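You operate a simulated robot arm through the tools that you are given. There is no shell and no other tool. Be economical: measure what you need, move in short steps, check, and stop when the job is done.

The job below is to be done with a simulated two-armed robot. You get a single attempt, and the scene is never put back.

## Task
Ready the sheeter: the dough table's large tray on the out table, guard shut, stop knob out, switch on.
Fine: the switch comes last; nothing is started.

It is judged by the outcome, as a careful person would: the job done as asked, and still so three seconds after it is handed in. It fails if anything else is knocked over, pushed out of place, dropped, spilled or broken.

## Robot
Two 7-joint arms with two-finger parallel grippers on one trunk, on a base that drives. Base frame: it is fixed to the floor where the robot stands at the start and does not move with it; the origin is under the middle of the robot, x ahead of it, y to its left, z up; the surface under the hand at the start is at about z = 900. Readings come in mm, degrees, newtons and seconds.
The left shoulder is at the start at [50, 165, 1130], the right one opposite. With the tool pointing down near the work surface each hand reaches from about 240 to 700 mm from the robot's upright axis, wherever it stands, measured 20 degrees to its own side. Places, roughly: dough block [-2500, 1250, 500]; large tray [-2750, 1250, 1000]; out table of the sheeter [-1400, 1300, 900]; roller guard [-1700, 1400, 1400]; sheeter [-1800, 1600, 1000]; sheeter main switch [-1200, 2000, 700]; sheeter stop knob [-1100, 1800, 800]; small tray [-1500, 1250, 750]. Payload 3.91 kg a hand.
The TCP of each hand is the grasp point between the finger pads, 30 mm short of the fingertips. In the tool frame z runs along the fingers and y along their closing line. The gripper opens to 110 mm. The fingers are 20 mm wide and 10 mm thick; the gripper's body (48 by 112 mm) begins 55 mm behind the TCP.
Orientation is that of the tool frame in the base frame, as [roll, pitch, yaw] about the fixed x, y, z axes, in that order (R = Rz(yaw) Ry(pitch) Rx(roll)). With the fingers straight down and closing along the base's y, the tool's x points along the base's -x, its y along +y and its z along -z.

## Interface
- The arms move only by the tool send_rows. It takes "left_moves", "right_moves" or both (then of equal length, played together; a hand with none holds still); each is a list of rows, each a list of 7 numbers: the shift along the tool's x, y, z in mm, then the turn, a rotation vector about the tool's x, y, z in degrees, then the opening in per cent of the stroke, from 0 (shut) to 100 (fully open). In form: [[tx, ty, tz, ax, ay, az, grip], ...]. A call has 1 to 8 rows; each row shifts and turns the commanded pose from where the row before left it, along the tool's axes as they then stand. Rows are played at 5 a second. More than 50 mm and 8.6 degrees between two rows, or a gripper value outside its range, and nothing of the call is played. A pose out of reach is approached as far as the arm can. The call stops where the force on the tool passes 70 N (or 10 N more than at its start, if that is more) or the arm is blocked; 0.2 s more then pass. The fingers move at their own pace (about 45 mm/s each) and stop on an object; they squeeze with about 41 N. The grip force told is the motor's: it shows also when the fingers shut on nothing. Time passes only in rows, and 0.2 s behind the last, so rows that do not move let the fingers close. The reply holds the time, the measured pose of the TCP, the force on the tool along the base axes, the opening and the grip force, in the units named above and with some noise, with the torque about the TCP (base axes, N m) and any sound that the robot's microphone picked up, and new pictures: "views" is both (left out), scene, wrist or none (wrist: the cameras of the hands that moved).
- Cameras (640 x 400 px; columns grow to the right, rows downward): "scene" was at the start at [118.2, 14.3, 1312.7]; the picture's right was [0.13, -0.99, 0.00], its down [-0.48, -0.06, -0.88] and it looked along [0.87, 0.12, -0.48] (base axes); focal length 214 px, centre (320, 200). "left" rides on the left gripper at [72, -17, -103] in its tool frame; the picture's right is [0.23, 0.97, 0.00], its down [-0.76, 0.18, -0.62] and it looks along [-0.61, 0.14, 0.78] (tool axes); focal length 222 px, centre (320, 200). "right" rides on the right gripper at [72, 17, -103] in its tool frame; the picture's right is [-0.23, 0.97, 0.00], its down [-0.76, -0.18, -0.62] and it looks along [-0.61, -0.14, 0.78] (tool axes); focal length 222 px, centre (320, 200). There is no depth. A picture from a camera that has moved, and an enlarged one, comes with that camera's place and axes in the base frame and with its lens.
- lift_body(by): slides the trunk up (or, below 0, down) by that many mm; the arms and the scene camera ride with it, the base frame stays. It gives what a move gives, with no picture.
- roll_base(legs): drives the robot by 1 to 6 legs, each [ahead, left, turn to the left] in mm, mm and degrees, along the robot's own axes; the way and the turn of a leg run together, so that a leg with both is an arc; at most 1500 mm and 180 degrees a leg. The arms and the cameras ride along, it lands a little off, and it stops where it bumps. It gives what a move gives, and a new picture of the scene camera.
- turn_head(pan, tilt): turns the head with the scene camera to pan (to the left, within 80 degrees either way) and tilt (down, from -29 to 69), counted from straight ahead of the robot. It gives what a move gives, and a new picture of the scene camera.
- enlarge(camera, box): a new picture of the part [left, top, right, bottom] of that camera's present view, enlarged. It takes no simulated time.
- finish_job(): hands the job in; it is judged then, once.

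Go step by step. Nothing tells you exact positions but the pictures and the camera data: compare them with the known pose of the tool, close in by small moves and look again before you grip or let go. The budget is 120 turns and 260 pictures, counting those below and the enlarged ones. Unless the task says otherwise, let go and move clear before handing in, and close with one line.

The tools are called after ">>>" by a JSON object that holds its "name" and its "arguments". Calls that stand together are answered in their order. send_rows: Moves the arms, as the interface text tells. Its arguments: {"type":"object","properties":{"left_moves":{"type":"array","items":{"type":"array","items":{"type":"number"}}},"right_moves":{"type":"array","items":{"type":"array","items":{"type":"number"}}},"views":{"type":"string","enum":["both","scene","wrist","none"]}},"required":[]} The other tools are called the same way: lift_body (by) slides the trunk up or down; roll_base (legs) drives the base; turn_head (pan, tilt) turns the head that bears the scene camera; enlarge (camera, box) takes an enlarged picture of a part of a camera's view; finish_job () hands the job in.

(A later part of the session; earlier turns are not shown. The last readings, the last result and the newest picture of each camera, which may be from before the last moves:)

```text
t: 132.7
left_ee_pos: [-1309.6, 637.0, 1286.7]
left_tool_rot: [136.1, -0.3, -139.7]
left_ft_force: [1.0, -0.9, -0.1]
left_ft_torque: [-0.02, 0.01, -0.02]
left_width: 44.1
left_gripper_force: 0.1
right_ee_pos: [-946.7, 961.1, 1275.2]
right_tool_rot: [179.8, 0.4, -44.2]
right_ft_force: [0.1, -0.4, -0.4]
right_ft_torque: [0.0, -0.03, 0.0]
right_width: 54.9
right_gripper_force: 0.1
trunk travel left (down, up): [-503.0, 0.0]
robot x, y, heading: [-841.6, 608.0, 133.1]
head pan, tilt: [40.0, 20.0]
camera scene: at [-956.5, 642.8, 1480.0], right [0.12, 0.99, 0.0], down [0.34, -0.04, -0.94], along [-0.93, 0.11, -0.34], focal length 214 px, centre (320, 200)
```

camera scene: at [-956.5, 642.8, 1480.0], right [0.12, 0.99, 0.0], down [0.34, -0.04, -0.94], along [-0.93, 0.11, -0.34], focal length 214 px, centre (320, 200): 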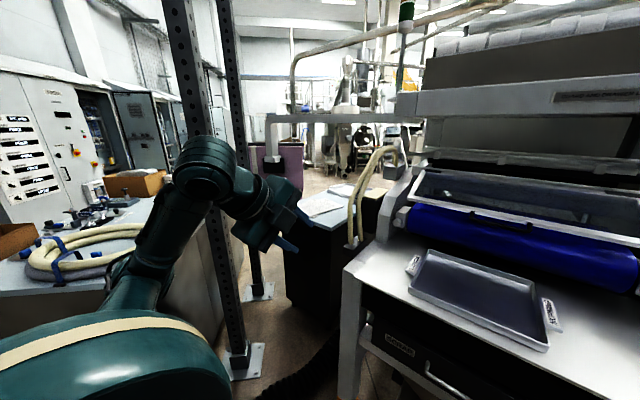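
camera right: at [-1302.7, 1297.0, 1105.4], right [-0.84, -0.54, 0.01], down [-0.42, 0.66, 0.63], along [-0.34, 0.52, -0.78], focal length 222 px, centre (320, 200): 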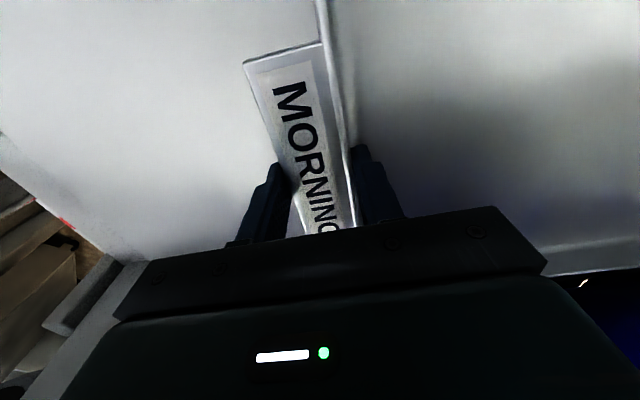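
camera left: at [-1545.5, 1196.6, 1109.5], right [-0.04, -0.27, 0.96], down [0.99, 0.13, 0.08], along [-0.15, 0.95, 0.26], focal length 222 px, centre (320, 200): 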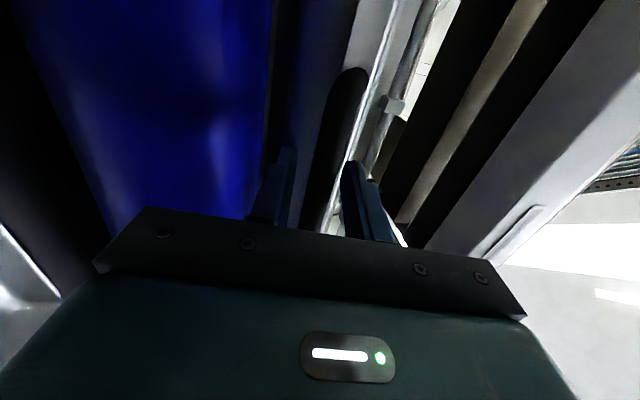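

The left arm is tucked. Now I drive around to the control box on the sheeter's right side.

>>> {"name": "roll_base", "arguments": {"legs": [[0, -500, 0], [0, 0, 32], [183, -500, 0]]}}

>>> {"name": "turn_head", "arguments": {"pan": -15, "tilt": 40}}

```text
t: 143.6
left_ee_pos: [-944.3, 1252.1, 1287.3]
left_tool_rot: [136.1, -0.4, -107.9]
left_ft_force: [0.1, 0.0, 0.6]
left_ft_torque: [0.0, 0.03, -0.01]
left_width: 44.0
left_gripper_force: 0.1
right_ee_pos: [-806.9, 1718.3, 1275.6]
right_tool_rot: [179.8, 0.1, -12.5]
right_ft_force: [0.3, 0.5, -0.4]
right_ft_torque: [0.0, -0.01, 0.01]
right_width: 55.0
right_gripper_force: 0.1
trunk travel left (down, up): [-503.0, 0.0]
robot x, y, heading: [-530.1, 1470.2, 165.1]
head pan, tilt: [40.0, 20.0]
camera scene: at [-646.1, 1444.1, 1479.9], right [-0.42, 0.91, 0.0], down [0.31, 0.14, -0.94], along [-0.85, -0.4, -0.34], focal length 214 px, centre (320, 200)
```

scene: 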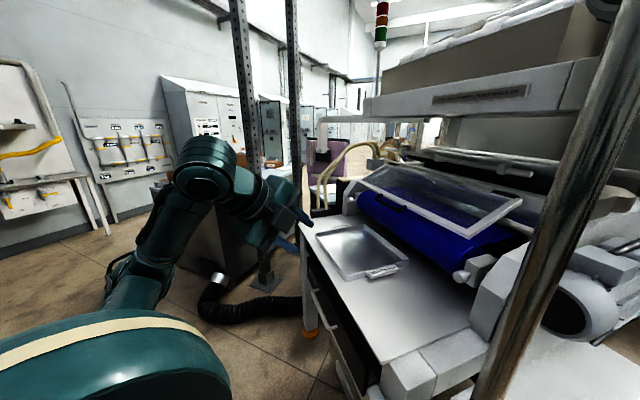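

```text
t: 144.8
left_ee_pos: [-944.8, 1252.1, 1286.9]
left_tool_rot: [136.1, -0.4, -108.0]
left_ft_force: [0.6, -1.1, 0.2]
left_ft_torque: [-0.02, 0.02, 0.01]
left_width: 44.1
left_gripper_force: 0.0
right_ee_pos: [-806.4, 1718.0, 1276.7]
right_tool_rot: [179.7, 0.2, -12.4]
right_ft_force: [0.1, 0.2, 0.4]
right_ft_torque: [0.0, -0.03, 0.03]
right_width: 55.1
right_gripper_force: 0.0
trunk travel left (down, up): [-503.0, 0.0]
robot x, y, heading: [-530.5, 1473.3, 165.2]
head pan, tilt: [-15.0, 40.0]
camera scene: at [-635.3, 1525.8, 1448.5], right [0.5, 0.87, 0.0], down [0.56, -0.32, -0.77], along [-0.66, 0.38, -0.64], focal length 214 px, centre (320, 200)
```

scene: 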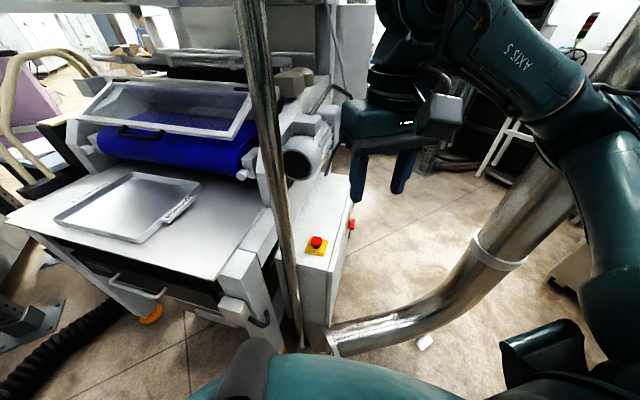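

>>> {"name": "enlarge", "arguments": {"camera": "scene", "box": [60, 60, 340, 220]}}

>>> {"name": "enlarge", "arguments": {"camera": "scene", "box": [280, 170, 400, 350]}}

```text
2.29 times, centred on (200, 140) of scene
camera zoom: at [-635.3, 1525.8, 1448.5], right [0.5, 0.87, 0.0], down [0.56, -0.32, -0.77], along [-0.66, 0.38, -0.64], focal length 490 px, centre (594, 337)
```

zoom: 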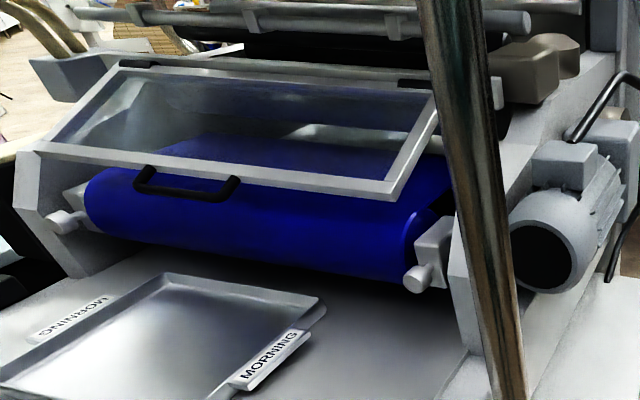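

```text
2.22 times, centred on (340, 260) of scene
camera zoom: at [-635.3, 1525.8, 1448.5], right [0.5, 0.87, 0.0], down [0.56, -0.32, -0.77], along [-0.66, 0.38, -0.64], focal length 477 px, centre (276, 67)
```

zoom: 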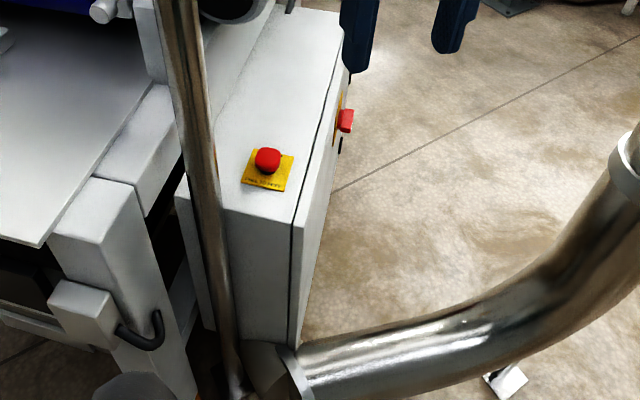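

The guard sits down over the belt. The knob is on a yellow plate on the box top; the red-handled switch on its right face. I move in the last bit and lower the trunk.

>>> {"name": "roll_base", "arguments": {"legs": [[98, -95, 0]]}}

>>> {"name": "lift_body", "arguments": {"by": -220}}

>>> {"name": "turn_head", "arguments": {"pan": -10, "tilt": 45}}

```text
t: 146.2
left_ee_pos: [-1003.6, 1350.9, 1286.5]
left_tool_rot: [136.0, -0.2, -107.7]
left_ft_force: [0.4, 0.2, -0.7]
left_ft_torque: [0.0, 0.02, 0.01]
left_width: 44.0
left_gripper_force: 0.0
right_ee_pos: [-868.4, 1817.0, 1275.9]
right_tool_rot: [179.7, 0.4, -12.3]
right_ft_force: [-0.2, -0.2, -0.5]
right_ft_torque: [0.03, 0.02, -0.01]
right_width: 54.9
right_gripper_force: 0.0
trunk travel left (down, up): [-503.0, 0.0]
robot x, y, heading: [-591.5, 1575.3, 165.3]
head pan, tilt: [-15.0, 40.0]
stopped in leg 1: the robot was blocked; the commanded pose is now the measured one
camera scene: at [-695.4, 1626.2, 1448.6], right [0.5, 0.87, 0.0], down [0.56, -0.32, -0.77], along [-0.67, 0.38, -0.64], focal length 214 px, centre (320, 200)
```

scene: 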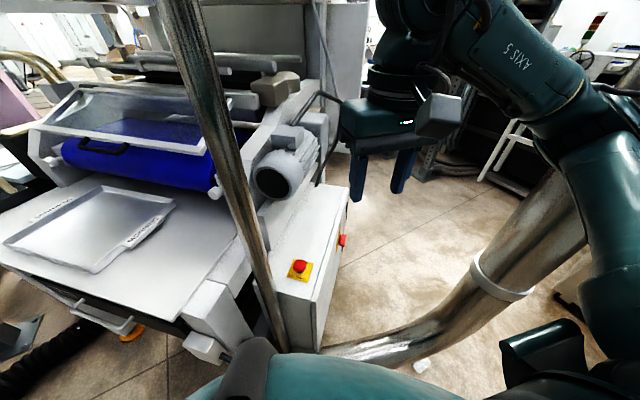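

```text
t: 148.6
left_ee_pos: [-1004.3, 1350.9, 1067.0]
left_tool_rot: [136.0, -0.2, -107.7]
left_ft_force: [-0.3, -0.4, 0.4]
left_ft_torque: [-0.03, -0.02, -0.02]
left_width: 43.8
left_gripper_force: 0.0
right_ee_pos: [-868.4, 1818.3, 1055.8]
right_tool_rot: [179.6, 0.2, -12.3]
right_ft_force: [-0.4, 0.8, 0.0]
right_ft_torque: [0.01, 0.01, 0.01]
right_width: 55.3
right_gripper_force: 0.0
trunk travel left (down, up): [-283.0, 220.0]
robot x, y, heading: [-595.1, 1575.9, 165.2]
head pan, tilt: [-15.0, 40.0]
```

```text
t: 149.2
left_ee_pos: [-1004.3, 1351.0, 1067.6]
left_tool_rot: [136.0, -0.3, -107.8]
left_ft_force: [0.3, 0.6, -0.1]
left_ft_torque: [-0.02, -0.01, 0.01]
left_width: 43.9
left_gripper_force: 0.0
right_ee_pos: [-868.6, 1818.6, 1055.2]
right_tool_rot: [179.7, 0.2, -12.3]
right_ft_force: [0.9, -0.3, 0.0]
right_ft_torque: [0.03, 0.01, -0.03]
right_width: 55.0
right_gripper_force: 0.0
trunk travel left (down, up): [-283.0, 220.0]
robot x, y, heading: [-591.5, 1572.9, 165.4]
head pan, tilt: [-10.0, 45.0]
camera scene: at [-696.3, 1618.5, 1221.3], right [0.42, 0.91, 0.0], down [0.64, -0.3, -0.71], along [-0.64, 0.3, -0.71], focal length 214 px, centre (320, 200)
```

scene: 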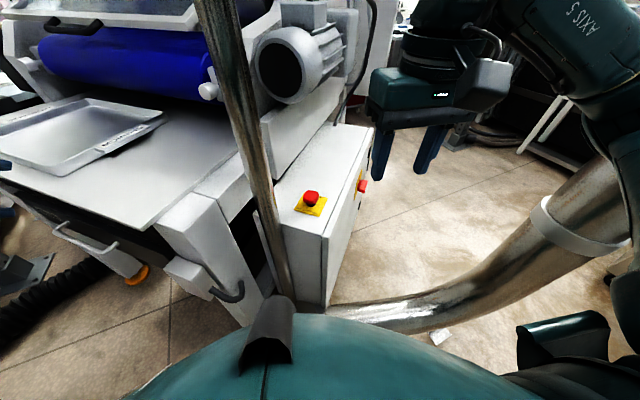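

I bumped very lightly at the end, so I ease back 20 mm and take a close look at the knob and switch.

>>> {"name": "roll_base", "arguments": {"legs": [[-20, 0, 0]]}}

>>> {"name": "enlarge", "arguments": {"camera": "scene", "box": [280, 150, 390, 240]}}

>>> {"name": "enlarge", "arguments": {"camera": "right", "box": [0, 0, 640, 400]}}

```text
t: 150.0
left_ee_pos: [-984.1, 1346.6, 1067.3]
left_tool_rot: [136.1, -0.2, -107.8]
left_ft_force: [0.2, -0.8, -0.3]
left_ft_torque: [0.01, 0.02, 0.01]
left_width: 44.1
left_gripper_force: 0.1
right_ee_pos: [-848.2, 1812.8, 1056.7]
right_tool_rot: [179.8, 0.3, -12.3]
right_ft_force: [0.5, 0.2, -0.4]
right_ft_torque: [0.0, 0.01, 0.02]
right_width: 54.9
right_gripper_force: 0.1
trunk travel left (down, up): [-283.0, 220.0]
robot x, y, heading: [-569.2, 1569.4, 165.2]
head pan, tilt: [-10.0, 45.0]
camera scene: at [-676.5, 1613.3, 1221.3], right [0.42, 0.91, 0.0], down [0.64, -0.3, -0.71], along [-0.64, 0.3, -0.71], focal length 214 px, centre (320, 200)
```

scene: 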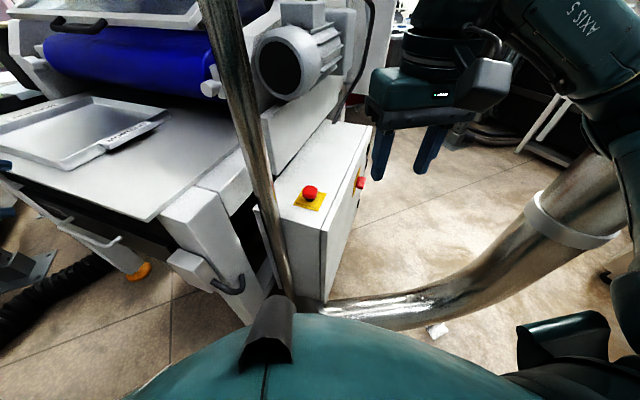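

```text
4.44 times, centred on (335, 195) of scene
camera zoom: at [-676.5, 1613.3, 1221.3], right [0.42, 0.91, 0.0], down [0.64, -0.3, -0.71], along [-0.64, 0.3, -0.71], focal length 953 px, centre (253, 222)
```

zoom: 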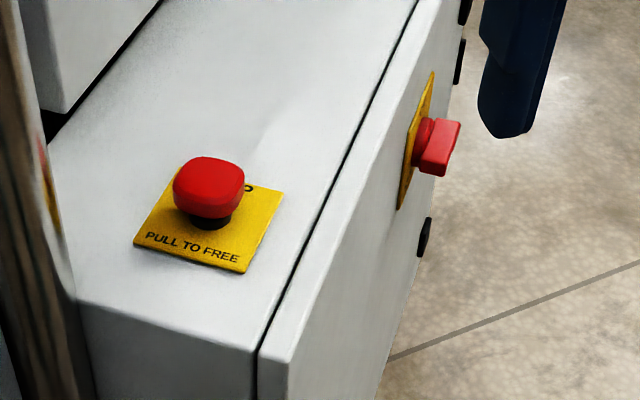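

```text
1.00 times, centred on (320, 200) of right (not enlarged: the box is as wide or as high as the picture)
camera zoom: at [-781.0, 1780.0, 1158.6], right [-0.43, -0.9, 0.01], down [-0.7, 0.34, 0.63], along [-0.57, 0.26, -0.78], focal length 222 px, centre (320, 200)
```

zoom: 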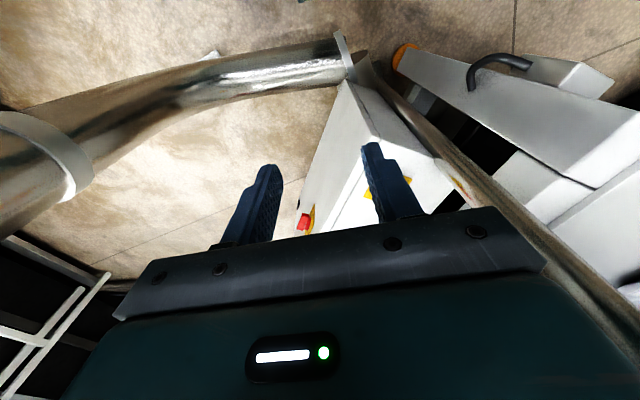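

The plate says "PULL TO FREE": a straight pull up. Knob triangulates to about [-1095, 1775, 802], ~45 mm wide; I bring the right hand over it.

>>> {"name": "send_rows", "arguments": {"right_moves": [[-39, 15, 15, 0, 0, 0, 85], [-39, 15, 15, 0, 0, 0, 85], [-39, 15, 15, 0, 0, 0, 85], [-39, 15, 15, 0, 0, 0, 85], [-39, 15, 15, 0, 0, 0, 85], [-38, 15, 15, 0, 0, 0, 85], [0, 0, 20, 0, 0, 0, 85]]}}

```text
t: 151.6
left_ee_pos: [-985.4, 1345.9, 1067.5]
left_tool_rot: [136.1, -0.3, -107.7]
left_ft_force: [-0.1, -0.4, -0.2]
left_ft_torque: [-0.02, 0.0, 0.01]
left_width: 43.9
left_gripper_force: 0.0
right_ee_pos: [-1096.7, 1774.0, 947.8]
right_tool_rot: [179.9, 0.3, -12.1]
right_ft_force: [0.0, -0.5, 0.2]
right_ft_torque: [0.0, 0.01, 0.05]
right_width: 93.3
right_gripper_force: 0.0
trunk travel left (down, up): [-283.0, 220.0]
robot x, y, heading: [-574.5, 1567.6, 165.4]
head pan, tilt: [-10.0, 45.0]
camera scene: at [-677.0, 1613.6, 1221.2], right [0.42, 0.91, 0.0], down [0.64, -0.3, -0.71], along [-0.64, 0.3, -0.71], focal length 214 px, centre (320, 200)
camera right: at [-1029.5, 1741.1, 1050.5], right [-0.43, -0.9, 0.01], down [-0.7, 0.34, 0.63], along [-0.57, 0.26, -0.78], focal length 222 px, centre (320, 200)
```

scene: 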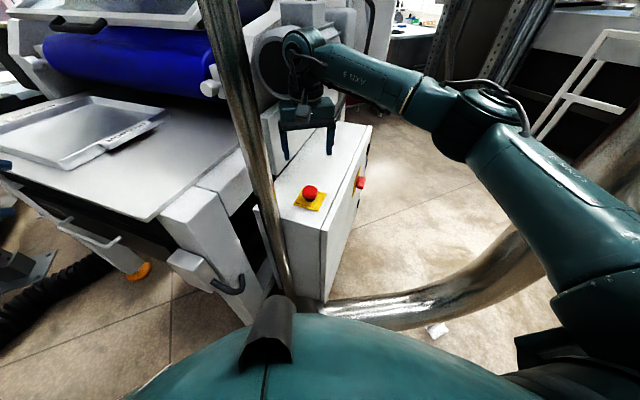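
right: 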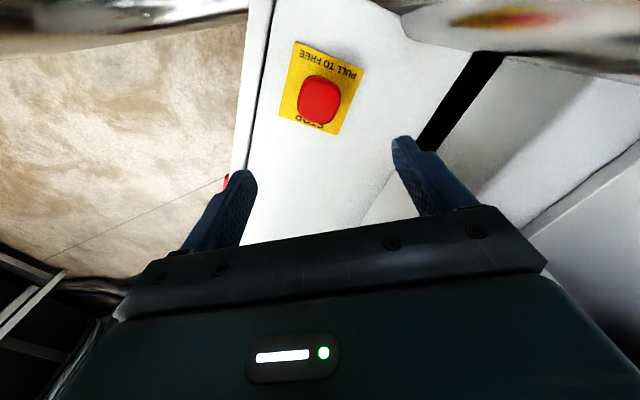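

>>> {"name": "send_rows", "arguments": {"right_moves": [[11, 4, 25, 0, 0, 0, 68], [0, 0, 35, 0, 0, 0, 68], [0, 0, 35, 0, 0, 0, 68]]}}

>>> {"name": "enlarge", "arguments": {"camera": "scene", "box": [250, 100, 390, 240]}}

```text
t: 152.4
left_ee_pos: [-984.9, 1346.7, 1067.1]
left_tool_rot: [136.1, -0.3, -107.8]
left_ft_force: [0.4, -0.3, -1.1]
left_ft_torque: [-0.02, 0.0, -0.01]
left_width: 44.2
left_gripper_force: 0.0
right_ee_pos: [-1085.7, 1767.9, 852.1]
right_tool_rot: [179.9, 0.3, -12.3]
right_ft_force: [-0.4, -0.5, -0.5]
right_ft_torque: [-0.01, 0.0, -0.01]
right_width: 74.6
right_gripper_force: 0.1
trunk travel left (down, up): [-283.0, 220.0]
robot x, y, heading: [-573.6, 1569.2, 165.2]
head pan, tilt: [-10.0, 45.0]
camera scene: at [-677.1, 1613.5, 1221.3], right [0.42, 0.91, 0.0], down [0.64, -0.3, -0.71], along [-0.64, 0.3, -0.71], focal length 214 px, centre (320, 200)
camera right: at [-1017.6, 1735.7, 954.5], right [-0.43, -0.9, 0.01], down [-0.7, 0.34, 0.63], along [-0.57, 0.26, -0.78], focal length 222 px, centre (320, 200)
```

scene: 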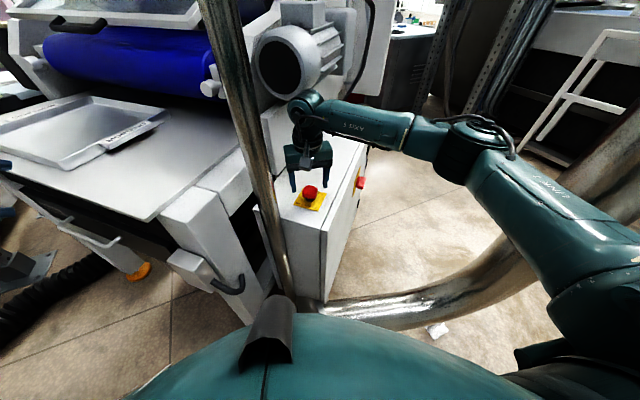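
right: 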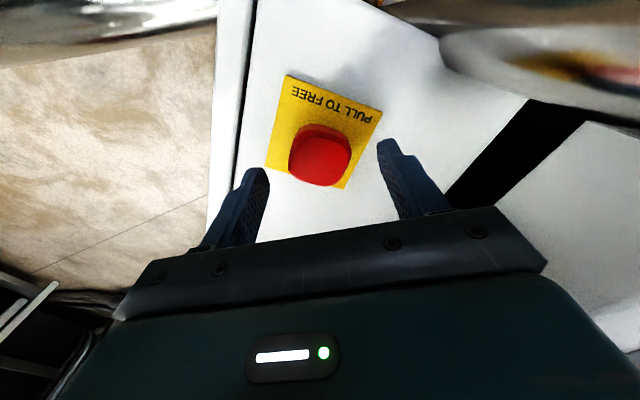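

```text
2.86 times, centred on (320, 170) of scene
camera zoom: at [-677.1, 1613.5, 1221.3], right [0.42, 0.91, 0.0], down [0.64, -0.3, -0.71], along [-0.64, 0.3, -0.71], focal length 613 px, centre (320, 286)
```

zoom: 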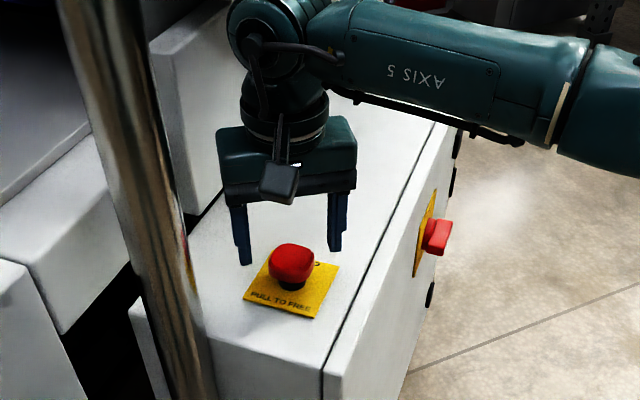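

>>> {"name": "send_rows", "arguments": {"right_moves": [[0, 0, 18, 0, 0, 0, 68], [0, 0, 17, 0, 0, 0, 68]], "views": "wrist"}}

>>> {"name": "enlarge", "arguments": {"camera": "scene", "box": [270, 130, 350, 230]}}

```text
t: 153.0
left_ee_pos: [-984.7, 1345.7, 1068.2]
left_tool_rot: [136.0, -0.3, -107.8]
left_ft_force: [-0.4, -0.6, -0.7]
left_ft_torque: [0.03, 0.0, -0.01]
left_width: 44.3
left_gripper_force: 0.0
right_ee_pos: [-1087.2, 1766.7, 817.5]
right_tool_rot: [179.7, 0.2, -12.3]
right_ft_force: [0.7, 0.2, 0.0]
right_ft_torque: [-0.02, -0.02, 0.0]
right_width: 75.0
right_gripper_force: 0.0
trunk travel left (down, up): [-283.0, 220.0]
robot x, y, heading: [-571.2, 1568.2, 165.2]
head pan, tilt: [-10.0, 45.0]
camera right: at [-1019.9, 1734.2, 919.1], right [-0.43, -0.9, 0.01], down [-0.7, 0.34, 0.63], along [-0.57, 0.26, -0.78], focal length 222 px, centre (320, 200)
```

right: 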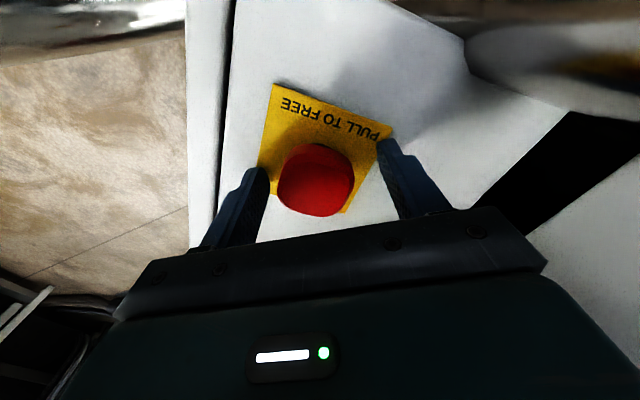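

```text
4.00 times, centred on (310, 180) of scene
camera zoom: at [-677.0, 1613.4, 1221.2], right [0.42, 0.91, 0.0], down [0.64, -0.3, -0.71], along [-0.64, 0.3, -0.71], focal length 858 px, centre (360, 280)
```

zoom: 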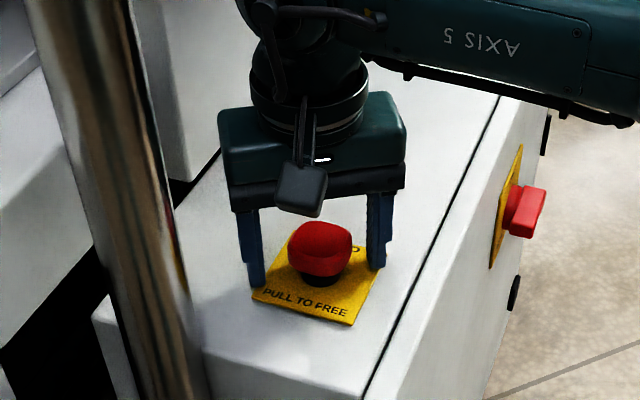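

>>> {"name": "send_rows", "arguments": {"right_moves": [[-6, -2, 8, 0, 0, 0, 68], [0, 0, 8, 0, 0, 0, 68], [0, 0, 0, 0, 0, 0, 30], [0, 0, 0, 0, 0, 0, 0], [0, 0, 0, 0, 0, 0, 0], [0, 0, 0, 0, 0, 0, 0]], "views": "wrist"}}

>>> {"name": "enlarge", "arguments": {"camera": "scene", "box": [270, 130, 350, 230]}}

```text
t: 154.4
left_ee_pos: [-981.1, 1345.8, 1068.5]
left_tool_rot: [135.9, -0.4, -107.8]
left_ft_force: [0.5, 0.2, 0.4]
left_ft_torque: [0.01, 0.01, -0.02]
left_width: 44.1
left_gripper_force: 0.1
right_ee_pos: [-1093.5, 1771.4, 810.0]
right_tool_rot: [179.7, 1.2, -12.4]
right_ft_force: [9.6, 14.1, 52.9]
right_ft_torque: [1.06, -0.1, 0.14]
right_width: 41.1
right_gripper_force: 41.6
trunk travel left (down, up): [-283.0, 220.0]
robot x, y, heading: [-573.0, 1573.3, 165.4]
head pan, tilt: [-10.0, 45.0]
camera right: at [-1024.3, 1737.7, 911.7], right [-0.43, -0.9, 0.01], down [-0.69, 0.34, 0.64], along [-0.58, 0.27, -0.77], focal length 222 px, centre (320, 200)
```

right: 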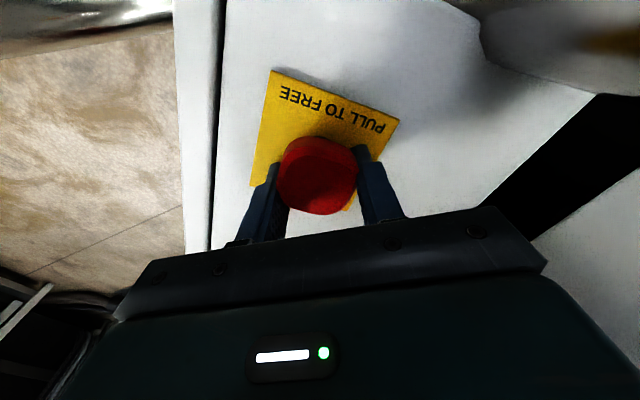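

```text
4.00 times, centred on (310, 180) of scene
camera zoom: at [-672.1, 1612.9, 1221.9], right [0.42, 0.91, 0.0], down [0.64, -0.3, -0.71], along [-0.65, 0.3, -0.7], focal length 858 px, centre (360, 280)
```

zoom: 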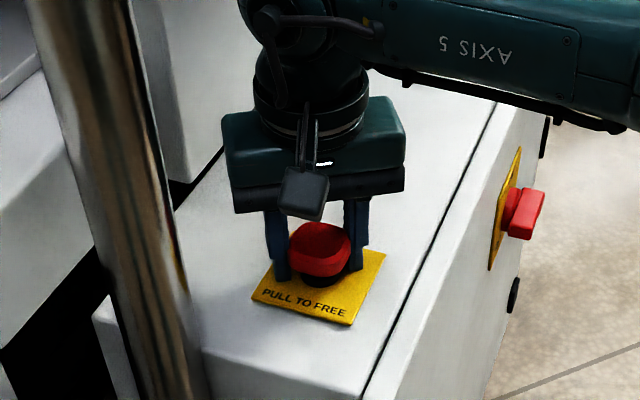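

The knob is gripped (41 mm); the fingertips just rest on the plate. Now I pull straight up in small steps.

>>> {"name": "send_rows", "arguments": {"right_moves": [[0, 0, -8, 0, 0, 0, 0], [0, 0, -4, 0, 0, 0, 0], [0, 0, -4, 0, 0, 0, 0], [0, 0, -4, 0, 0, 0, 0]], "views": "none"}}

>>> {"name": "enlarge", "arguments": {"camera": "scene", "box": [270, 130, 350, 230]}}

```text
t: 155.4
left_ee_pos: [-985.9, 1346.9, 1066.0]
left_tool_rot: [136.2, -0.3, -107.8]
left_ft_force: [0.3, 0.9, -0.1]
left_ft_torque: [0.03, -0.01, 0.01]
left_width: 43.8
left_gripper_force: 0.0
right_ee_pos: [-1094.2, 1769.8, 817.6]
right_tool_rot: [179.8, 0.1, -12.4]
right_ft_force: [-14.4, 5.9, -14.8]
right_ft_torque: [0.33, 1.25, 0.11]
right_width: 41.0
right_gripper_force: 45.2
trunk travel left (down, up): [-283.0, 220.0]
robot x, y, heading: [-573.4, 1571.4, 165.2]
head pan, tilt: [-10.0, 45.0]
```

```text
4.00 times, centred on (310, 180) of scene
camera zoom: at [-679.0, 1614.1, 1220.6], right [0.42, 0.91, 0.0], down [0.64, -0.3, -0.71], along [-0.64, 0.29, -0.71], focal length 858 px, centre (360, 280)
```

zoom: 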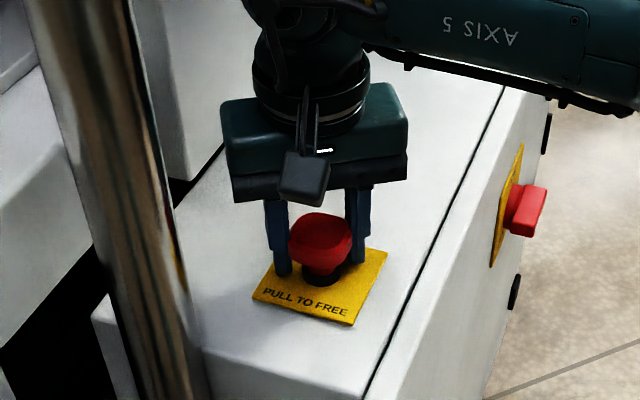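

The knob is coming out; I pull a little further to its stop.

>>> {"name": "send_rows", "arguments": {"right_moves": [[0, 0, -2, 0, 0, 0, 0], [0, 0, -2, 0, 0, 0, 0], [0, 0, 0, 0, 0, 0, 0]], "views": "none"}}

>>> {"name": "enlarge", "arguments": {"camera": "scene", "box": [270, 130, 350, 230]}}

```text
t: 156.2
left_ee_pos: [-988.0, 1346.7, 1064.3]
left_tool_rot: [136.4, -0.3, -107.6]
left_ft_force: [-0.4, -0.9, 0.4]
left_ft_torque: [-0.01, -0.04, -0.01]
left_width: 43.9
left_gripper_force: 0.1
right_ee_pos: [-1093.1, 1770.1, 819.3]
right_tool_rot: [180.0, -0.5, -12.1]
right_ft_force: [-11.3, -1.7, -42.4]
right_ft_torque: [0.15, 0.25, 0.35]
right_width: 41.3
right_gripper_force: 44.7
trunk travel left (down, up): [-283.0, 220.0]
robot x, y, heading: [-572.5, 1569.6, 165.2]
head pan, tilt: [-10.0, 45.0]
```

```text
4.00 times, centred on (310, 180) of scene
camera zoom: at [-681.2, 1614.4, 1220.4], right [0.42, 0.91, 0.0], down [0.65, -0.3, -0.7], along [-0.64, 0.29, -0.71], focal length 858 px, centre (360, 280)
```

zoom: 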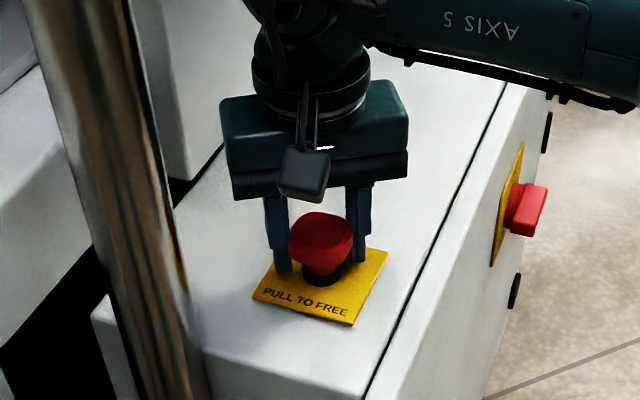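

The knob is at its stop (42 N). I relax, open and lift off.

>>> {"name": "send_rows", "arguments": {"right_moves": [[0, 0, 3, 0, 0, 0, 0], [0, 0, 0, 0, 0, 0, 40], [0, 0, 0, 0, 0, 0, 65], [0, 0, 0, 0, 0, 0, 65], [0, 0, -20, 0, 0, 0, 65], [0, 0, -40, 0, 0, 0, 65], [0, 0, -40, 0, 0, 0, 65]], "views": "wrist"}}

>>> {"name": "enlarge", "arguments": {"camera": "scene", "box": [270, 130, 390, 240]}}

```text
t: 157.8
left_ee_pos: [-985.5, 1346.4, 1067.8]
left_tool_rot: [136.1, -0.3, -107.7]
left_ft_force: [0.1, -0.6, -0.1]
left_ft_torque: [0.0, 0.01, -0.03]
left_width: 44.0
left_gripper_force: 0.1
right_ee_pos: [-1091.1, 1769.7, 922.2]
right_tool_rot: [179.8, 0.3, -12.3]
right_ft_force: [0.0, -0.1, -0.7]
right_ft_torque: [0.04, -0.01, -0.02]
right_width: 71.5
right_gripper_force: 0.1
trunk travel left (down, up): [-283.0, 220.0]
robot x, y, heading: [-574.4, 1568.5, 165.2]
head pan, tilt: [-10.0, 45.0]
camera right: at [-1023.2, 1736.7, 1025.4], right [-0.43, -0.9, 0.01], down [-0.7, 0.34, 0.63], along [-0.57, 0.27, -0.78], focal length 222 px, centre (320, 200)
```

right: 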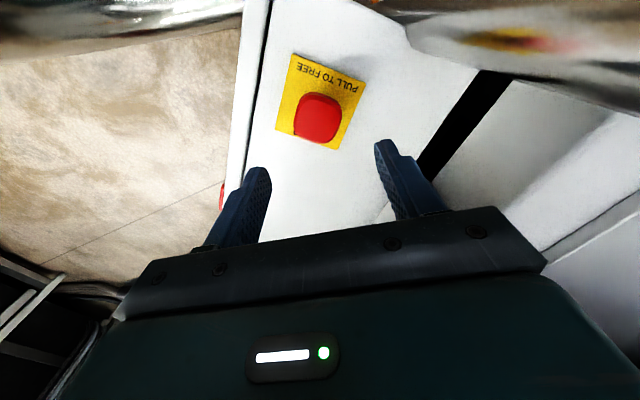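

```text
3.64 times, centred on (330, 185) of scene
camera zoom: at [-676.8, 1613.3, 1221.2], right [0.42, 0.91, 0.0], down [0.64, -0.3, -0.71], along [-0.64, 0.3, -0.71], focal length 780 px, centre (284, 254)
```

zoom: 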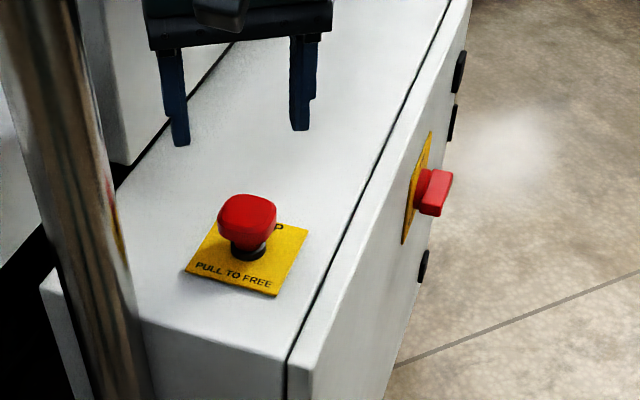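

The knob is out with its red stem showing. Next I move the right hand out beside the box to look at the switch face with its wrist camera.

>>> {"name": "send_rows", "arguments": {"right_moves": [[4, -45, -5, 0, 0, 0, 65], [4, -45, 0, 0, 0, -8, 65], [4, -45, 0, 0, 0, -8, 65], [4, -45, 0, 0, 0, 0, 65], [4, -45, 0, 0, 0, 0, 65], [4, -40, 0, 0, 0, 0, 65]], "views": "none"}}

>>> {"name": "send_rows", "arguments": {"right_moves": [[0, 0, 0, 0, 0, -8, 65], [0, 0, 0, 0, 0, -8, 65], [0, 0, 0, 0, 0, -8, 65], [0, 0, 0, 0, 0, -8, 65], [0, 0, 0, 0, 0, -7, 65]]}}

```text
t: 159.2
left_ee_pos: [-984.8, 1344.7, 1065.7]
left_tool_rot: [136.2, -0.3, -107.9]
left_ft_force: [0.1, 0.6, -0.3]
left_ft_torque: [-0.02, 0.02, 0.02]
left_width: 44.0
left_gripper_force: 0.1
right_ee_pos: [-1054.7, 2003.5, 925.4]
right_tool_rot: [179.7, 0.3, 3.8]
right_ft_force: [-0.1, -0.4, 0.1]
right_ft_torque: [-0.02, -0.02, 0.0]
right_width: 71.1
right_gripper_force: 0.2
right hand out of reach, approached as far as the arm can: row 6
trunk travel left (down, up): [-283.0, 220.0]
robot x, y, heading: [-571.9, 1569.9, 165.4]
head pan, tilt: [-10.0, 45.0]
```

```text
t: 160.4
left_ee_pos: [-985.8, 1345.8, 1067.2]
left_tool_rot: [136.1, -0.3, -107.9]
left_ft_force: [-0.1, 0.3, -0.3]
left_ft_torque: [-0.03, -0.01, 0.0]
left_width: 43.7
left_gripper_force: 0.1
right_ee_pos: [-1054.7, 2003.2, 926.1]
right_tool_rot: [179.8, 0.2, 3.6]
right_ft_force: [0.1, -0.9, 0.2]
right_ft_torque: [0.02, -0.02, 0.06]
right_width: 71.6
right_gripper_force: 0.1
right hand out of reach, approached as far as the arm can: row 1, 2, 3, 4, 5
trunk travel left (down, up): [-283.0, 220.0]
robot x, y, heading: [-572.6, 1571.3, 165.3]
head pan, tilt: [-10.0, 45.0]
camera scene: at [-677.0, 1613.4, 1221.2], right [0.42, 0.91, 0.0], down [0.64, -0.3, -0.71], along [-0.64, 0.3, -0.71], focal length 214 px, centre (320, 200)
camera right: at [-980.5, 1990.0, 1028.5], right [-0.16, -0.99, 0.0], down [-0.77, 0.13, 0.63], along [-0.62, 0.1, -0.78], focal length 222 px, centre (320, 200)
```

scene: 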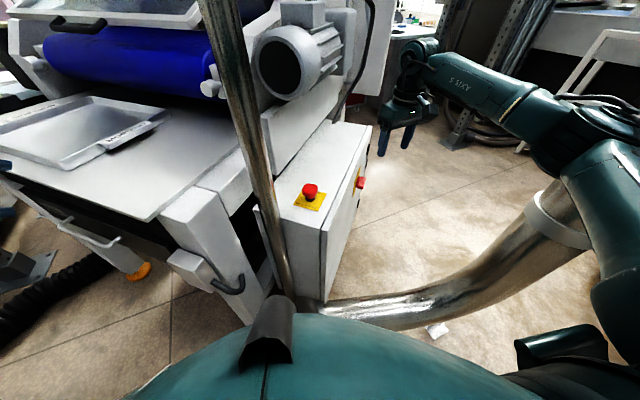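
right: 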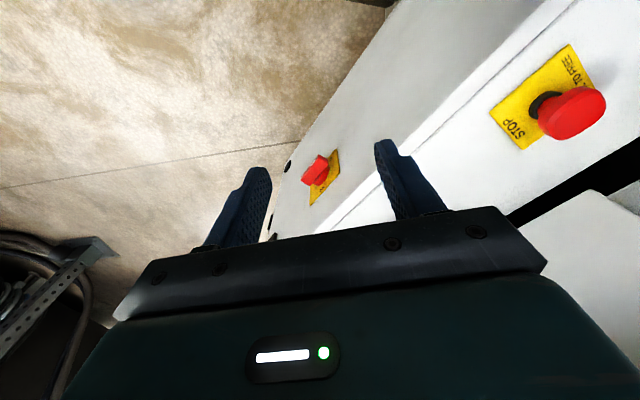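

>>> {"name": "enlarge", "arguments": {"camera": "right", "box": [270, 120, 370, 220]}}

>>> {"name": "enlarge", "arguments": {"camera": "scene", "box": [335, 165, 385, 215]}}

```text
4.00 times, centred on (320, 170) of right
camera zoom: at [-980.5, 1990.0, 1028.5], right [-0.16, -0.99, 0.0], down [-0.77, 0.13, 0.63], along [-0.62, 0.1, -0.78], focal length 888 px, centre (320, 320)
```

zoom: 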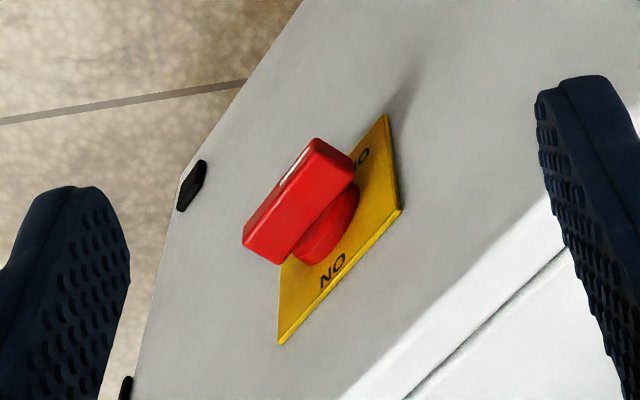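

```text
8.00 times, centred on (360, 190) of scene
camera zoom: at [-677.0, 1613.4, 1221.2], right [0.42, 0.91, 0.0], down [0.64, -0.3, -0.71], along [-0.64, 0.3, -0.71], focal length 1716 px, centre (0, 280)
```

zoom: 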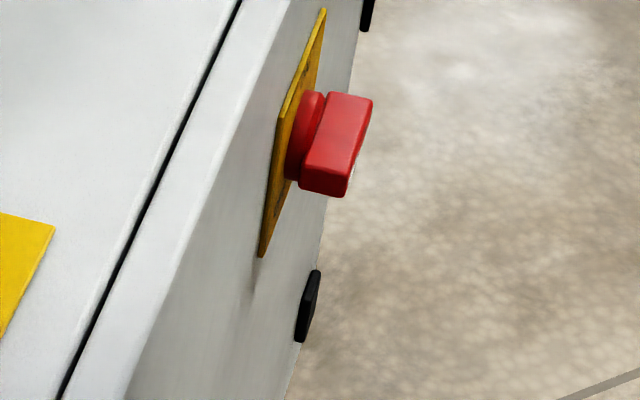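

The switch bar is horizontal at OFF (front side), ON is at the top: it needs a 90° clockwise turn seen from the right. I'll lift its front end from below with closed fingers, tool nearly horizontal alongside the box; first I reorient the right hand.

>>> {"name": "send_rows", "arguments": {"right_moves": [[40, 20, 0, 0, 0, 0, 0], [45, 24, 0, 0, 0, 0, 0], [0, 0, 0, 0, 0, -8.5, 0], [0, 0, 0, 0, 0, -8.5, 0], [0, 0, 0, 0, 0, -8.5, 0], [0, 0, 0, 0, 0, -8.5, 0], [0, 0, 0, 0, 0, -8.5, 0], [0, 0, 0, 0, 0, -8.5, 0]], "views": "none"}}

>>> {"name": "send_rows", "arguments": {"right_moves": [[0, 0, 0, 8.4, 0, 0, 0], [0, 0, 0, 8.4, 0, 0, 0], [0, 0, 0, 8.4, 0, 0, 0], [0, 0, 0, 8.4, 0, 0, 0], [0, 0, 0, 8.4, 0, 0, 0], [0, 0, 0, 8.4, 0, 0, 0], [0, 0, 0, 8.4, 0, 0, 0]]}}

```text
refused: row 2 steps farther than a row can; nothing moved
```

```text
t: 162.0
left_ee_pos: [-985.9, 1345.4, 1066.5]
left_tool_rot: [136.1, -0.4, -107.7]
left_ft_force: [0.4, 0.6, 0.1]
left_ft_torque: [0.02, 0.01, 0.01]
left_width: 43.8
left_gripper_force: 0.0
right_ee_pos: [-1055.9, 2001.3, 926.5]
right_tool_rot: [-121.3, 0.3, 3.7]
right_ft_force: [1.0, -0.2, 0.5]
right_ft_torque: [0.0, 0.0, 0.02]
right_width: 0.0
right_gripper_force: 37.9
trunk travel left (down, up): [-283.0, 220.0]
robot x, y, heading: [-574.7, 1570.7, 165.4]
head pan, tilt: [-10.0, 45.0]
camera scene: at [-677.0, 1613.3, 1221.2], right [0.42, 0.91, 0.0], down [0.64, -0.3, -0.71], along [-0.64, 0.3, -0.71], focal length 214 px, centre (320, 200)
camera right: at [-976.9, 1907.9, 965.1], right [-0.2, -0.52, -0.83], down [-0.73, -0.49, 0.48], along [-0.66, 0.7, -0.28], focal length 222 px, centre (320, 200)
```

scene: 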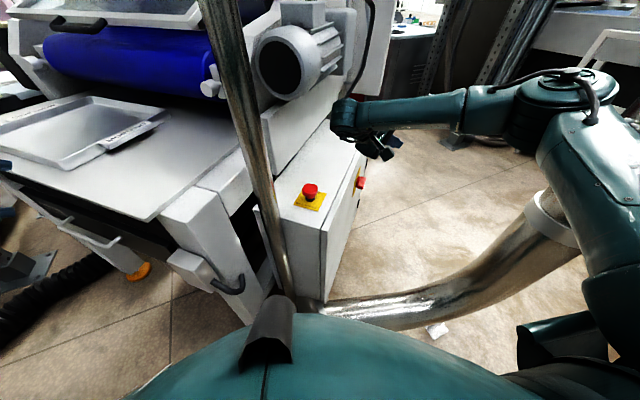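
right: 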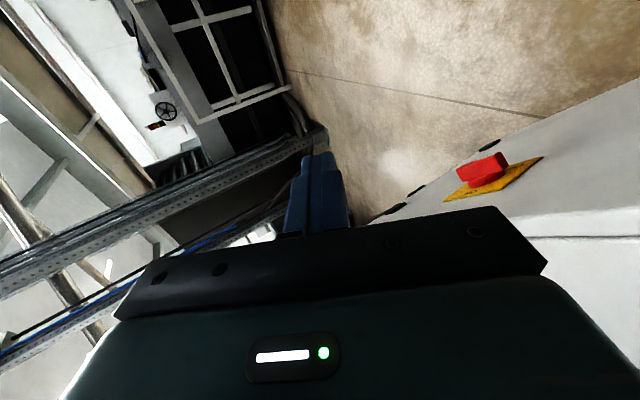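

>>> {"name": "send_rows", "arguments": {"right_moves": [[30, 8.5, -14, 0, 0, 0, 0], [30, 8.5, -14, 0, 0, 0, 0], [0, 0, 0, 0, -7.1, -4.3, 0], [0, 0, 0, 0, -7.1, -4.3, 0], [0, 0, 0, 0, -7.1, -4.3, 0], [0, 0, 0, 0, -7.1, -4.3, 0], [0, 0, 0, 0, -7.1, -4.3, 0], [0, 0, 0, 0, -7.1, -4.3, 0]]}}

```text
t: 163.8
left_ee_pos: [-983.7, 1347.3, 1066.9]
left_tool_rot: [136.1, -0.2, -107.8]
left_ft_force: [1.1, 0.8, -0.4]
left_ft_torque: [0.01, -0.01, -0.02]
left_width: 44.2
left_gripper_force: 0.1
right_ee_pos: [-994.4, 1972.0, 926.2]
right_tool_rot: [-121.0, 0.3, 53.7]
right_ft_force: [-0.1, 0.3, 0.0]
right_ft_torque: [0.01, 0.01, -0.02]
right_width: 0.0
right_gripper_force: 38.2
trunk travel left (down, up): [-283.0, 220.0]
robot x, y, heading: [-573.9, 1568.8, 165.0]
head pan, tilt: [-10.0, 45.0]
camera scene: at [-676.8, 1613.6, 1221.3], right [0.42, 0.91, 0.0], down [0.64, -0.3, -0.71], along [-0.64, 0.3, -0.71], focal length 214 px, centre (320, 200)
camera right: at [-872.6, 1973.2, 964.3], right [0.27, -0.48, -0.83], down [-0.09, -0.87, 0.48], along [-0.96, -0.05, -0.28], focal length 222 px, centre (320, 200)
```

scene: 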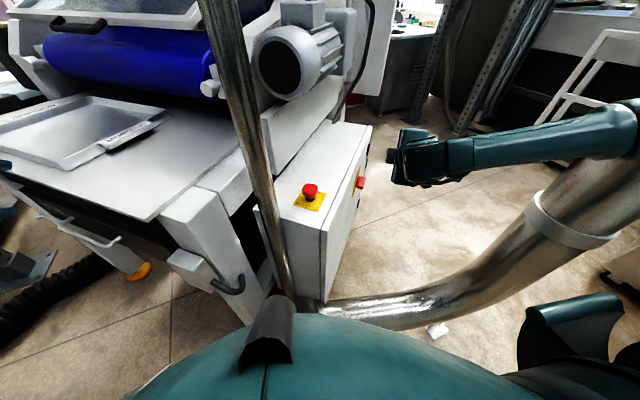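
right: 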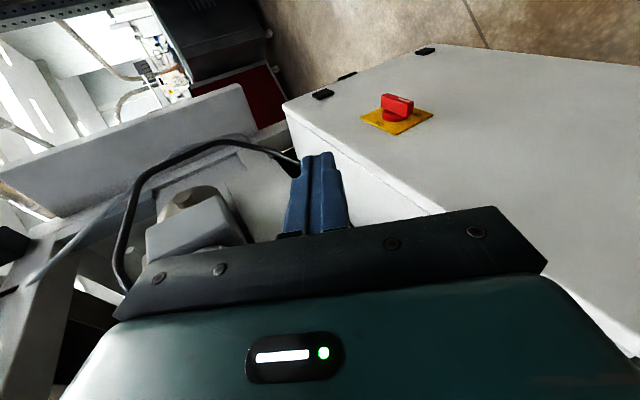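

>>> {"name": "enlarge", "arguments": {"camera": "right", "box": [340, 70, 460, 145]}}

```text
5.33 times, centred on (400, 108) of right
camera zoom: at [-872.6, 1973.2, 964.3], right [0.27, -0.48, -0.83], down [-0.09, -0.87, 0.48], along [-0.96, -0.05, -0.28], focal length 1185 px, centre (-107, 693)
```

zoom: 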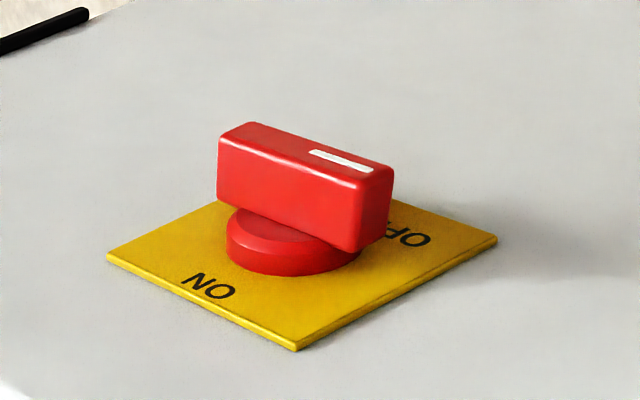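

The picture clearly shows ON at the top and OFF at the front; bar centre is [-1190, 2030, 670]. I tilt the tool nearer horizontal and descend beside the box, well off its face.

>>> {"name": "send_rows", "arguments": {"right_moves": [[0, 0, 0, 8, 0, 0, 0], [0, 0, 0, 8, 0, 0, 0], [0, 0, 0, 3, 0, 0, 0], [-2.7, 36, 20, 0, 0, 0, 0], [-2.7, 36, 20, 0, 0, 0, 0], [-2.7, 36, 20, 0, 0, 0, 0], [-2.7, 36, 20, 0, 0, 0, 0]]}}

```text
t: 165.4
left_ee_pos: [-984.8, 1346.1, 1067.3]
left_tool_rot: [136.1, -0.2, -107.8]
left_ft_force: [0.9, 0.5, -0.3]
left_ft_torque: [0.04, 0.01, -0.01]
left_width: 43.9
left_gripper_force: 0.0
right_ee_pos: [-1075.1, 1921.5, 810.6]
right_tool_rot: [-102.2, 0.3, 53.2]
right_ft_force: [0.6, 0.0, -0.3]
right_ft_torque: [0.03, 0.02, 0.01]
right_width: 0.0
right_gripper_force: 38.1
right hand out of reach, approached as far as the arm can: row 2, 3, 4, 5, 6, 7
trunk travel left (down, up): [-283.0, 220.0]
robot x, y, heading: [-576.0, 1571.9, 165.4]
head pan, tilt: [-10.0, 45.0]
camera scene: at [-677.2, 1613.4, 1221.2], right [0.42, 0.91, 0.0], down [0.64, -0.3, -0.71], along [-0.64, 0.3, -0.71], focal length 214 px, centre (320, 200)
camera right: at [-948.8, 1915.6, 815.4], right [0.03, -0.31, -0.95], down [0.0, -0.95, 0.31], along [-1.0, -0.01, -0.03], focal length 222 px, centre (320, 200)
```

scene: 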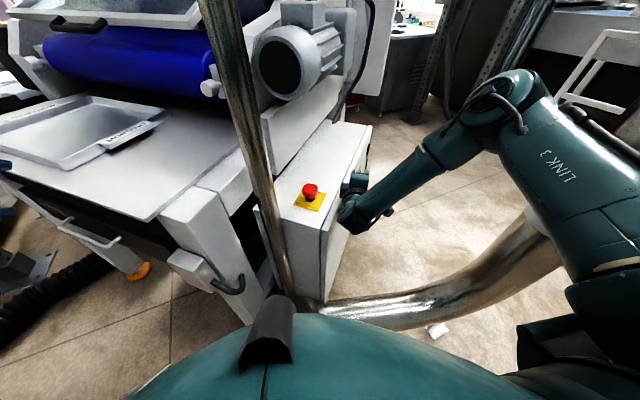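
right: 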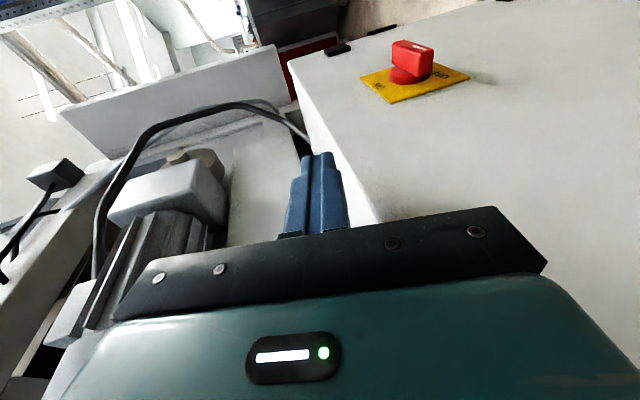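

The arm ran out of wrist range with its elbow high. I move the hand away from the box, raise the left hand for clearance, and lower the trunk so the forearm comes in flatter.

>>> {"name": "send_rows", "arguments": {"right_moves": [[35, 0, 0, 0, 0, 0, 0], [35, 0, 0, 0, 0, 0, 0], [0, 0, 0, 0, 0, 0, 0], [0, 0, 0, 0, 0, 0, 0], [0, 0, 0, 0, 0, 0, 0]], "left_moves": [[0, 27.6, -28.8, 0, 0, 0, 40], [0, 27.6, -28.8, 0, 0, 0, 40], [0, 27.6, -28.8, 0, 0, 0, 40], [0, 27.6, -28.8, 0, 0, 0, 40], [0, 27.6, -28.8, 0, 0, 0, 40]], "views": "scene"}}

```text
t: 166.6
left_ee_pos: [-983.4, 1348.2, 1267.4]
left_tool_rot: [136.1, -0.2, -107.7]
left_ft_force: [0.0, 0.1, -0.7]
left_ft_torque: [0.02, 0.02, -0.01]
left_width: 44.1
left_gripper_force: 0.1
right_ee_pos: [-1060.8, 1931.8, 835.8]
right_tool_rot: [-102.5, 0.2, 52.9]
right_ft_force: [-0.3, 0.1, -0.9]
right_ft_torque: [-0.03, 0.03, -0.01]
right_width: 0.0
right_gripper_force: 38.0
right hand out of reach, approached as far as the arm can: row 1, 2
trunk travel left (down, up): [-283.0, 220.0]
robot x, y, heading: [-569.4, 1568.4, 165.2]
head pan, tilt: [-10.0, 45.0]
camera scene: at [-676.7, 1613.6, 1221.2], right [0.42, 0.91, 0.0], down [0.64, -0.3, -0.71], along [-0.64, 0.3, -0.71], focal length 214 px, centre (320, 200)
```

scene: 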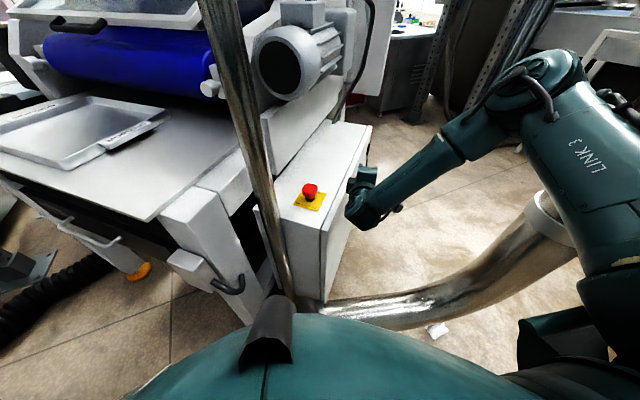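

>>> {"name": "send_rows", "arguments": {"right_moves": [[20, -15, -10, -8, 0, 0, 0], [30, -20, -15, -8, 0, 0, 0], [35, -10, -10, -3, 0, 0, 0], [20, 0, 0, 0, 0, 0, 0]], "views": "none"}}

>>> {"name": "lift_body", "arguments": {"by": -130}}

>>> {"name": "turn_head", "arguments": {"pan": -20, "tilt": 40}}

```text
t: 167.6
left_ee_pos: [-984.2, 1347.6, 1267.8]
left_tool_rot: [136.0, -0.3, -107.7]
left_ft_force: [-1.0, 0.8, 0.5]
left_ft_torque: [-0.01, 0.0, -0.01]
left_width: 44.0
left_gripper_force: 0.2
right_ee_pos: [-985.6, 2005.4, 888.2]
right_tool_rot: [-121.1, 0.4, 53.6]
right_ft_force: [-0.1, 0.3, 0.2]
right_ft_torque: [0.02, 0.0, 0.0]
right_width: 0.3
right_gripper_force: 37.5
trunk travel left (down, up): [-283.0, 220.0]
robot x, y, heading: [-572.6, 1569.6, 165.5]
head pan, tilt: [-10.0, 45.0]
```

```text
t: 169.2
left_ee_pos: [-983.9, 1347.6, 1137.2]
left_tool_rot: [136.1, -0.3, -107.9]
left_ft_force: [-0.8, -0.4, -0.4]
left_ft_torque: [0.03, -0.01, -0.02]
left_width: 44.0
left_gripper_force: 0.1
right_ee_pos: [-985.8, 2005.1, 757.7]
right_tool_rot: [-121.1, 0.3, 53.5]
right_ft_force: [0.2, -0.3, -0.5]
right_ft_torque: [0.01, 0.0, 0.04]
right_width: 0.0
right_gripper_force: 38.1
trunk travel left (down, up): [-153.0, 350.0]
robot x, y, heading: [-573.9, 1571.1, 165.2]
head pan, tilt: [-10.0, 45.0]
```

```text
t: 169.9
left_ee_pos: [-984.5, 1348.3, 1136.8]
left_tool_rot: [136.1, -0.5, -107.7]
left_ft_force: [0.2, 0.3, -0.9]
left_ft_torque: [0.01, 0.02, -0.02]
left_width: 44.2
left_gripper_force: 0.0
right_ee_pos: [-986.0, 2004.6, 757.9]
right_tool_rot: [-121.1, 0.2, 53.5]
right_ft_force: [-0.3, 0.5, -0.2]
right_ft_torque: [-0.02, -0.02, 0.01]
right_width: 0.0
right_gripper_force: 37.6
trunk travel left (down, up): [-153.0, 350.0]
robot x, y, heading: [-575.6, 1570.1, 165.4]
head pan, tilt: [-20.0, 40.0]
camera scene: at [-673.0, 1627.8, 1098.5], right [0.57, 0.82, 0.0], down [0.53, -0.37, -0.77], along [-0.63, 0.44, -0.64], focal length 214 px, centre (320, 200)
```

scene: 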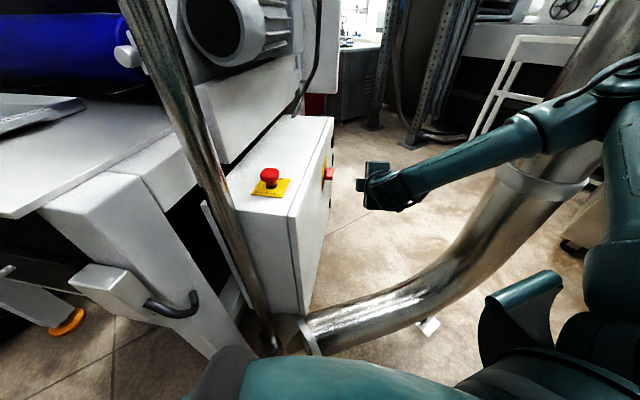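

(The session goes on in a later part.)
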